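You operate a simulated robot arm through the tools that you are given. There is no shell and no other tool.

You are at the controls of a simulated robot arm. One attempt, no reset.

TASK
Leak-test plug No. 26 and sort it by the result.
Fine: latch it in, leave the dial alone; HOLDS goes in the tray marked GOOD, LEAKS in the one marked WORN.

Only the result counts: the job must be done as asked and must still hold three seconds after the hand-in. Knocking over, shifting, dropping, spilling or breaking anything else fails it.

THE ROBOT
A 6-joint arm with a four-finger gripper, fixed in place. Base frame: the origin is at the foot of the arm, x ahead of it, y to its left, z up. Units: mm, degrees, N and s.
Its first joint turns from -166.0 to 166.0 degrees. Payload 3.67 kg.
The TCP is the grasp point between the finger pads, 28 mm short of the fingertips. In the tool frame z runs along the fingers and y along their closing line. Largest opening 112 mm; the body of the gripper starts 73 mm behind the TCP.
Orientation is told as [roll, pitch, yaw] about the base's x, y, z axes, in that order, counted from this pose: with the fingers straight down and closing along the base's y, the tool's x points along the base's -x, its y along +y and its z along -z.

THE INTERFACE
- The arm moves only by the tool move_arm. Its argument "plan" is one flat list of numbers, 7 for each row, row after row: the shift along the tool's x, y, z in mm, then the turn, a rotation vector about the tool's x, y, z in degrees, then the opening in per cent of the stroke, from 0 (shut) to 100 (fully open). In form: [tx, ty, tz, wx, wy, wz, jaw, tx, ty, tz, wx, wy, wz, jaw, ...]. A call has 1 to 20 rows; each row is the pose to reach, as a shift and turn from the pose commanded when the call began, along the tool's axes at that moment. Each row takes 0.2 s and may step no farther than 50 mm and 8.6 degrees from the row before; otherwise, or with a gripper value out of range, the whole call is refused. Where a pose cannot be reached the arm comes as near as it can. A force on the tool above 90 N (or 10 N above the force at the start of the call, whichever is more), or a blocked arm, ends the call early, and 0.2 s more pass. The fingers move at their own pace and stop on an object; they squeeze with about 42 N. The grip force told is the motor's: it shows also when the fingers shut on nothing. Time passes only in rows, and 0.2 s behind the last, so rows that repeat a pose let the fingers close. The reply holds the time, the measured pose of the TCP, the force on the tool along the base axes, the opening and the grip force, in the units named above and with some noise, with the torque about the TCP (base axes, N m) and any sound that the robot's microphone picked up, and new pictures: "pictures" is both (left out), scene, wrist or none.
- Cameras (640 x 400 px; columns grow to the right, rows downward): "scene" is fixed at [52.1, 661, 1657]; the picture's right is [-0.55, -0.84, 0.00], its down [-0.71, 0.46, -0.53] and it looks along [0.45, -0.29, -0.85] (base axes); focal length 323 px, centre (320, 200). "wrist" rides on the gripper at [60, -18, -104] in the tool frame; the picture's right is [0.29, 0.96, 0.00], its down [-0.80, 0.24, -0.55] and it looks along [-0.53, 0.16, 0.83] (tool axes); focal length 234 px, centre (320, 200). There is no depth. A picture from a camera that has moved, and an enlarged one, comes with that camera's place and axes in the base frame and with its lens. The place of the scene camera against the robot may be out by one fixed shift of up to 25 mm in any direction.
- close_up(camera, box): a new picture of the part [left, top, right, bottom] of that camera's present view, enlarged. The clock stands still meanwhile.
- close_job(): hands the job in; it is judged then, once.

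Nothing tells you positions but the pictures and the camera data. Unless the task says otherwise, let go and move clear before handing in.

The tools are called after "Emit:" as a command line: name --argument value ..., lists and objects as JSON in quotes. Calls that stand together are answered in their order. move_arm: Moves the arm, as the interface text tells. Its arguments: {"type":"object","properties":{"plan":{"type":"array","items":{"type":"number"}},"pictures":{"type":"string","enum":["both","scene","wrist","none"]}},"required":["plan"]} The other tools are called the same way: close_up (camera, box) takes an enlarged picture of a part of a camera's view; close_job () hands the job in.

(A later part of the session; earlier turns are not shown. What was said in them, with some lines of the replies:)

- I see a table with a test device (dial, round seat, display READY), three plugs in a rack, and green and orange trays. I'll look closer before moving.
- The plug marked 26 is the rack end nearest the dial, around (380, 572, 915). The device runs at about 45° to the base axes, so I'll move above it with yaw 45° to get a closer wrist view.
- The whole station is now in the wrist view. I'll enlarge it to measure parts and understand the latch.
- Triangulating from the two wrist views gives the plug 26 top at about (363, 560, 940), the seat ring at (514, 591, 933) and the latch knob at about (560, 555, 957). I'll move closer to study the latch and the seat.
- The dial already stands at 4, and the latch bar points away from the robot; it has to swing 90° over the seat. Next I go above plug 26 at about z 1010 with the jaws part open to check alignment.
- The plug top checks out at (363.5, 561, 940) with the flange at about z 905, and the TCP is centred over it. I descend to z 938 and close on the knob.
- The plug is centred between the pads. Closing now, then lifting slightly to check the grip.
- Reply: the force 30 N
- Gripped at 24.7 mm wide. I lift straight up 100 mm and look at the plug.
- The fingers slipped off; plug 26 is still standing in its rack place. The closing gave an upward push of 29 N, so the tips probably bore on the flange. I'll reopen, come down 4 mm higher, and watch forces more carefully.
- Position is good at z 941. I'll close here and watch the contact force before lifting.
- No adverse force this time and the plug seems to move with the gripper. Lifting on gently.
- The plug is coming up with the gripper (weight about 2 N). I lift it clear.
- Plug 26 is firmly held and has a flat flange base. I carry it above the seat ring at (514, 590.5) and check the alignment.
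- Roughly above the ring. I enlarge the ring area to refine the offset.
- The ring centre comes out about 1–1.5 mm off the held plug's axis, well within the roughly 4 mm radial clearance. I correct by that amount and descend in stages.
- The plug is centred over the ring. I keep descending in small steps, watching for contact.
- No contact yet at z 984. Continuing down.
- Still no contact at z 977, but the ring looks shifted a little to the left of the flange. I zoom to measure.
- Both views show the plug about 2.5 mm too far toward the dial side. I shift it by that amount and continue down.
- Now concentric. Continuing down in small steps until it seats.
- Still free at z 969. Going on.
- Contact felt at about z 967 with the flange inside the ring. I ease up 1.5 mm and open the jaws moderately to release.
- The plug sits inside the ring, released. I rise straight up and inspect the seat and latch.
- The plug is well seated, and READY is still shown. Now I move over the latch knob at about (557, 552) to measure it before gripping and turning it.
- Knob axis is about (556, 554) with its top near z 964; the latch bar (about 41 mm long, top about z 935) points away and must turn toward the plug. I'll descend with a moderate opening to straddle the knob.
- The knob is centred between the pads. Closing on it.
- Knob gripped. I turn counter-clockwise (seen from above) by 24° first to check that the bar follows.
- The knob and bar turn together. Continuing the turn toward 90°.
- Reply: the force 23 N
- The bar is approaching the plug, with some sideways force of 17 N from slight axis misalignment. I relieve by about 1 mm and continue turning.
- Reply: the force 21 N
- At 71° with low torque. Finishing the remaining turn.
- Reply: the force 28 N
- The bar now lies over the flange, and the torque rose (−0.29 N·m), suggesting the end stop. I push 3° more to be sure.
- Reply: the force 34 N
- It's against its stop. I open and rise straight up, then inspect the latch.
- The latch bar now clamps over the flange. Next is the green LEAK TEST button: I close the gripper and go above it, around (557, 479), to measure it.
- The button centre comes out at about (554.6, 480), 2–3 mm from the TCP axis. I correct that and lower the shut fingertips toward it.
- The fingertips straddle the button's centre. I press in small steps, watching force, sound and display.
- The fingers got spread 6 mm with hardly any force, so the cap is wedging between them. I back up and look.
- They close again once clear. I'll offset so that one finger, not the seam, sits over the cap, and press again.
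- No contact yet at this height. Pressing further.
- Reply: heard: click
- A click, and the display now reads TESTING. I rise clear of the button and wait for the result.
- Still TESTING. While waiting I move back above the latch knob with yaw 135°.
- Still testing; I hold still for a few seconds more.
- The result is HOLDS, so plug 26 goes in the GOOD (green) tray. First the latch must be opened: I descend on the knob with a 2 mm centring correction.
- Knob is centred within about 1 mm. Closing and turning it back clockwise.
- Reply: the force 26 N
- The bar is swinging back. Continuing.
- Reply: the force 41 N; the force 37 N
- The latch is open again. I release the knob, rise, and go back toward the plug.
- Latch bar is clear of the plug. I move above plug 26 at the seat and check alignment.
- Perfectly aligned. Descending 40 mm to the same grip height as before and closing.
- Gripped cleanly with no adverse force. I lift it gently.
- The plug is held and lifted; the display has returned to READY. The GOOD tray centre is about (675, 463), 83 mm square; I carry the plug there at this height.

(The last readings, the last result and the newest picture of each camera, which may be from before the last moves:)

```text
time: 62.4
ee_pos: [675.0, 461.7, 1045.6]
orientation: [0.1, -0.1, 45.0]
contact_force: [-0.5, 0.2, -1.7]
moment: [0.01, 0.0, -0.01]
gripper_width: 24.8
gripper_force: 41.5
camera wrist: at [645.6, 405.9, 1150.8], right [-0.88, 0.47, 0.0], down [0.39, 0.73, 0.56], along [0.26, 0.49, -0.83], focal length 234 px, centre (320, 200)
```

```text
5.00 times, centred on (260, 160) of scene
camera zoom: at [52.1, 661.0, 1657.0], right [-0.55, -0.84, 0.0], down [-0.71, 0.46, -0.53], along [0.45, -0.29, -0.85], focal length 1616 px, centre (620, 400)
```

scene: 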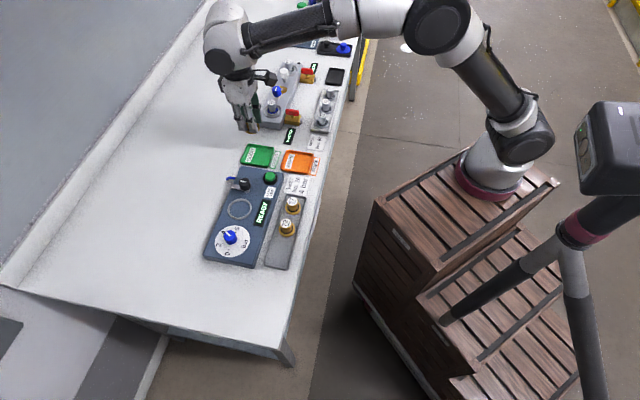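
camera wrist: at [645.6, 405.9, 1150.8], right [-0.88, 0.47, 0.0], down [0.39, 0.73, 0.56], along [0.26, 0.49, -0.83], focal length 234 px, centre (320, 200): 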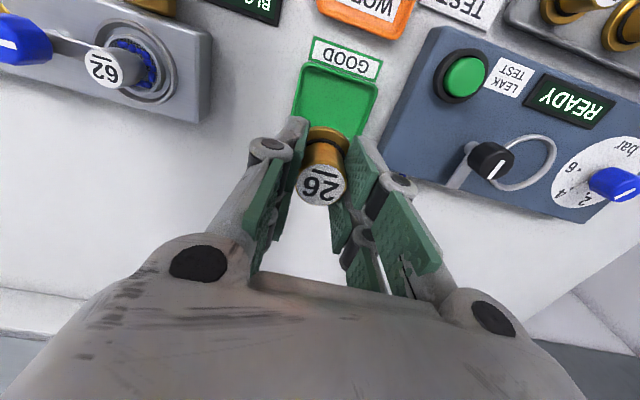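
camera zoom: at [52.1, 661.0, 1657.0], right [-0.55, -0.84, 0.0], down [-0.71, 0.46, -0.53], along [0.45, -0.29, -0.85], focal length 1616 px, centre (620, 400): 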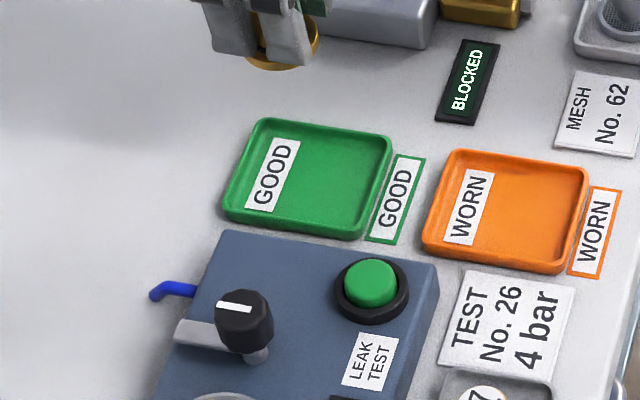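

The tray is about 8 mm toward the device from my first estimate. I correct by (+2, +8) mm in tool axes and lower to just above the tray floor.

Emit:
move_arm --plan '[2, 8.3, 0, 0, 0, 0, 0, 2, 8.3, 30, 0, 0, 0, 0, 2, 8.3, 60, 0, 0, 0, 0, 2, 8.3, 80, 0, 0, 0, 0, 2, 8.3, 92, 0, 0, 0, 0, 2, 8.3, 92, 0, 0, 0, 0]'

Emit:
close_up --camera "wrist" --box '[220, 60, 460, 220]'

Emit:
close_up --camera "scene" --box '[220, 120, 300, 200]'

```text
time: 63.8
ee_pos: [669.3, 464.1, 953.3]
orientation: [0.0, -0.1, 45.0]
contact_force: [0.6, 0.1, -1.9]
moment: [-0.01, 0.01, -0.04]
gripper_width: 24.8
gripper_force: 41.8
camera wrist: at [639.8, 409.1, 1058.1], right [-0.88, 0.47, 0.0], down [0.39, 0.73, 0.56], along [0.26, 0.49, -0.83], focal length 234 px, centre (320, 200)
```

scene: 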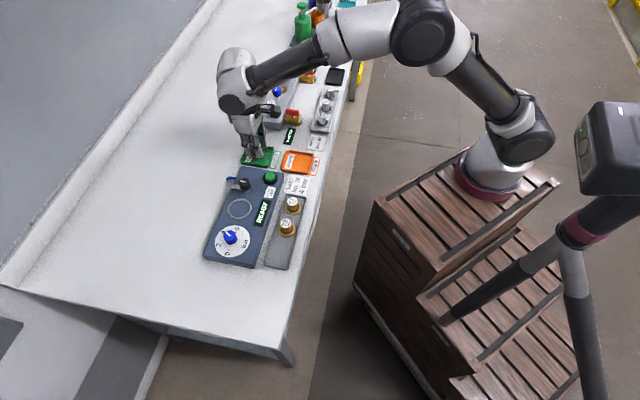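
wrist: 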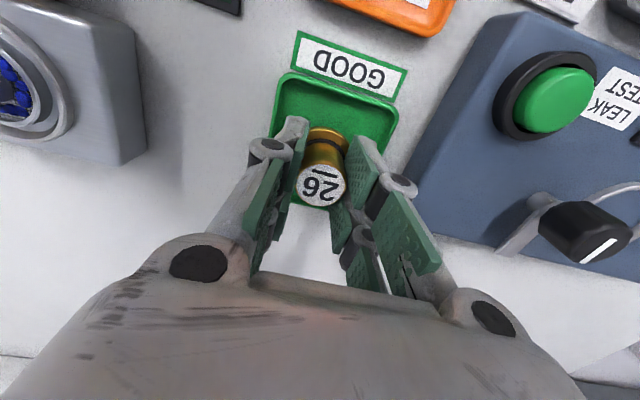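

```text
2.50 times, centred on (340, 140) of wrist
camera zoom: at [639.8, 409.1, 1058.1], right [-0.88, 0.47, 0.0], down [0.39, 0.73, 0.56], along [0.26, 0.49, -0.83], focal length 585 px, centre (270, 350)
```

zoom: 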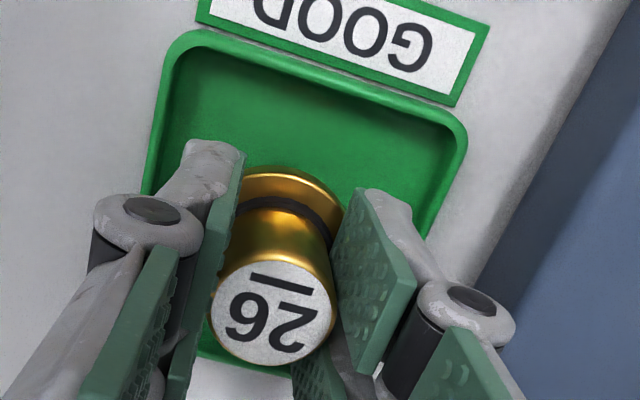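

```text
5.00 times, centred on (260, 160) of scene
camera zoom: at [52.1, 661.0, 1657.0], right [-0.55, -0.84, 0.0], down [-0.71, 0.46, -0.53], along [0.45, -0.29, -0.85], focal length 1616 px, centre (620, 400)
```

zoom: 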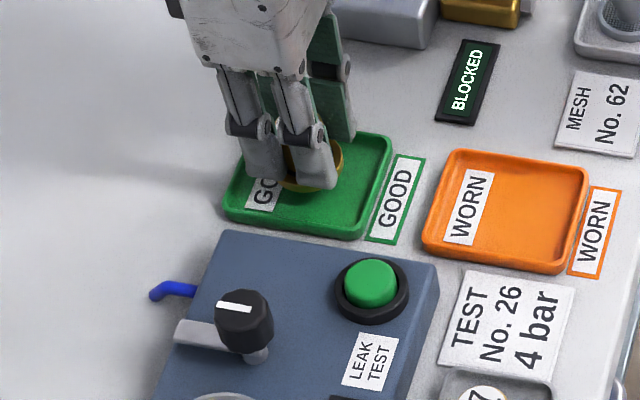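

Centred over the tray. Lowering in small steps until contact.

Emit:
move_arm --plan '[0, 0, 4, 0, 0, 0, 0, 0, 0, 8, 0, 0, 0, 0, 0, 0, 8, 0, 0, 0, 0]' --pictures "none"

Emit:
move_arm --plan '[0, 0, 1, 0, 0, 0, 0, 0, 0, 3, 0, 0, 0, 0, 0, 0, 3, 0, 0, 0, 0]' --pictures "none"

Emit:
move_arm --plan '[0, 0, 1, 0, 0, 0, 0, 0, 0, 2, 0, 0, 0, 0, 0, 0, 2, 0, 0, 0, 0]' --pictures "wrist"

Emit:
close_up --camera "scene" --box '[220, 120, 300, 200]'

```text
time: 64.6
ee_pos: [669.5, 466.4, 945.4]
orientation: [0.0, 0.0, 45.0]
contact_force: [0.3, 0.3, -2.1]
moment: [0.01, -0.01, -0.01]
gripper_width: 24.7
gripper_force: 41.4
```

```text
time: 65.4
ee_pos: [669.1, 466.5, 943.6]
orientation: [0.1, 0.0, 45.0]
contact_force: [1.1, 0.2, -1.4]
moment: [-0.01, 0.01, 0.02]
gripper_width: 24.6
gripper_force: 42.4
```

```text
time: 66.2
ee_pos: [669.3, 466.5, 941.0]
orientation: [0.0, -0.1, 45.0]
contact_force: [0.8, -0.3, 1.7]
moment: [-0.05, 0.02, 0.0]
gripper_width: 24.6
gripper_force: 42.1
camera wrist: at [639.2, 411.3, 1046.8], right [-0.88, 0.47, 0.0], down [0.39, 0.73, 0.56], along [0.26, 0.49, -0.83], focal length 234 px, centre (320, 200)
```

wrist: 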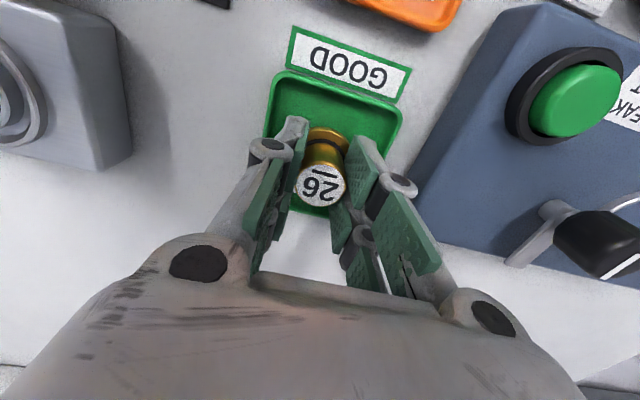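

```text
5.00 times, centred on (260, 160) of scene
camera zoom: at [52.1, 661.0, 1657.0], right [-0.55, -0.84, 0.0], down [-0.71, 0.46, -0.53], along [0.45, -0.29, -0.85], focal length 1616 px, centre (620, 400)
```

zoom: 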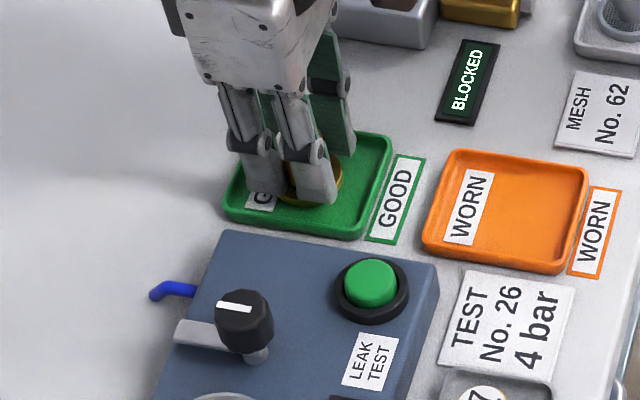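

Contact begins (force changed from −2 to +1.7 N). I go 1 mm further, release gently, and rise.

Emit:
move_arm --plan '[0, 0, 1, 0, 0, 0, 0, 0, 0, 1, 0, 0, 0, 0]' --pictures "none"

Emit:
move_arm --plan '[0, 0, 0, 0, 0, 0, 30, 0, 0, 0, 0, 0, 0, 38, 0, 0, 0, 0, 0, 0, 38]' --pictures "wrist"

Emit:
close_up --camera "wrist" --box '[220, 60, 460, 220]'

```text
time: 66.8
ee_pos: [668.3, 466.4, 941.7]
orientation: [0.0, -0.2, 45.0]
contact_force: [-1.4, -5.1, 19.1]
moment: [-0.37, 0.27, 0.01]
gripper_width: 25.1
gripper_force: 42.2
```

```text
time: 67.6
ee_pos: [668.0, 466.3, 940.0]
orientation: [0.0, -0.2, 45.0]
contact_force: [0.2, -0.4, 0.4]
moment: [0.0, -0.01, -0.03]
gripper_width: 42.5
gripper_force: 0.0
camera wrist: at [639.3, 411.6, 1045.1], right [-0.88, 0.47, 0.0], down [0.39, 0.73, 0.55], along [0.26, 0.49, -0.83], focal length 234 px, centre (320, 200)
```

wrist: 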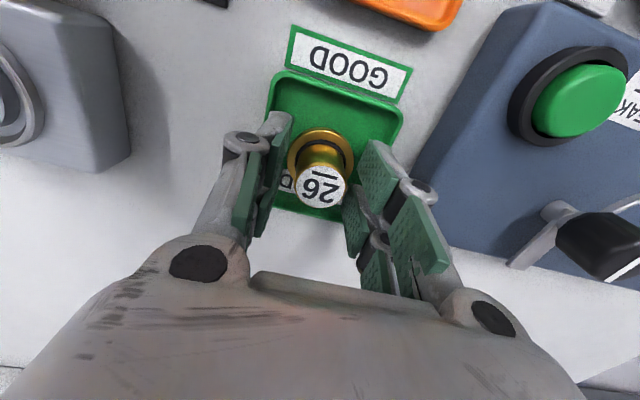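

```text
2.50 times, centred on (340, 140) of wrist
camera zoom: at [639.3, 411.6, 1045.1], right [-0.88, 0.47, 0.0], down [0.39, 0.73, 0.55], along [0.26, 0.49, -0.83], focal length 585 px, centre (270, 350)
```

zoom: 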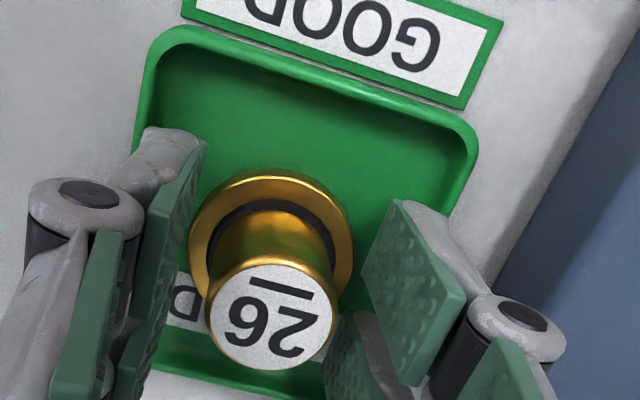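

Plug 26 stands free in the GOOD tray. I rise straight up and check the whole scene.

Emit:
move_arm --plan '[0, 0, -12, 0, 0, 0, 38, 0, 0, -35, 0, 0, 0, 38, 0, 0, -75, 0, 0, 0, 38, 0, 0, -120, 0, 0, 0, 40, 0, 0, -165, 0, 0, 0, 40, 20, 0, -200, 0, 0, 0, 40, 60, 0, -220, 0, 0, 0, 40, 100, 0, -230, 0, 0, 0, 40, 100, 0, -230, 0, 0, 0, 40]'

Emit:
close_up --camera "scene" --box '[200, 130, 340, 270]'

Emit:
close_up --camera "wrist" --box '[200, 50, 440, 250]'

```text
time: 69.6
ee_pos: [596.3, 395.0, 1170.4]
orientation: [0.1, -0.1, 45.0]
contact_force: [0.3, 0.4, 0.3]
moment: [-0.01, 0.02, -0.03]
gripper_width: 44.9
gripper_force: 0.1
camera wrist: at [566.8, 340.8, 1275.7], right [-0.88, 0.47, 0.0], down [0.39, 0.73, 0.56], along [0.26, 0.49, -0.83], focal length 234 px, centre (320, 200)
```

scene: 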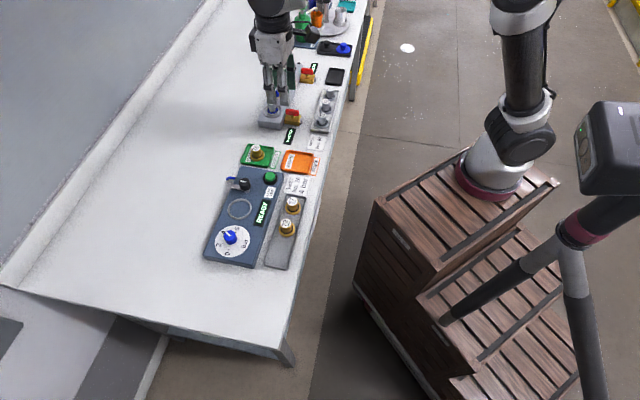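
wrist: 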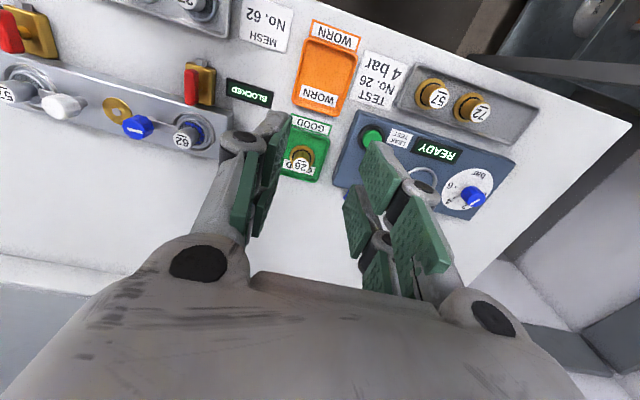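

```text
2.86 times, centred on (270, 200) of scene
camera zoom: at [52.1, 661.0, 1657.0], right [-0.55, -0.84, 0.0], down [-0.71, 0.46, -0.53], along [0.45, -0.29, -0.85], focal length 923 px, centre (463, 200)
```

zoom: 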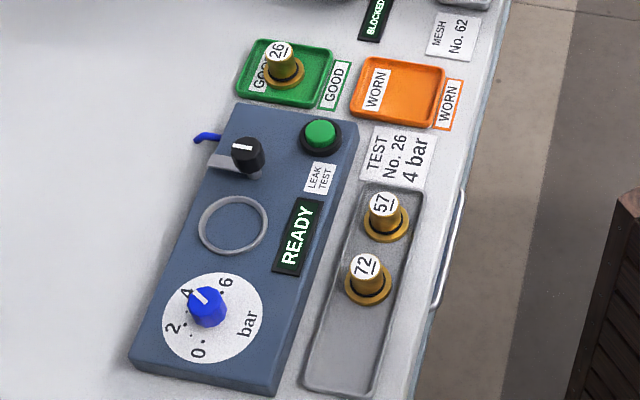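

```text
2.00 times, centred on (320, 150) of wrist
camera zoom: at [566.8, 340.8, 1275.7], right [-0.88, 0.47, 0.0], down [0.39, 0.73, 0.56], along [0.26, 0.49, -0.83], focal length 468 px, centre (320, 300)
```

zoom: 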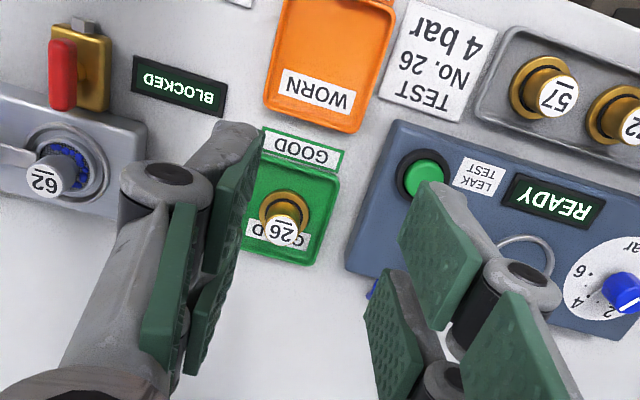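

Plug 26 stands upright in the GOOD tray after reading HOLDS. The dial is still at 4, the other plugs haven't moved, and the arm is clear, so I'm handing in the job.

Emit:
close_job

```text
The job is handed in.
```

Plug No. 26 passed the leak test: the display read HOLDS at 4 bar, and the plug now stands upright in the GOOD tray.

I seated it in the ring, latched it in, and ran the test with the green button. Afterwards I opened the latch again to take the plug out. The dial was left alone and still points at 4. Plugs 57 and 72 are still in their rack.

My first grip on the plug slipped off before it lifted. It stayed standing in the rack, and the second grip held.

The arm has let go and is clear, and the job is handed in.
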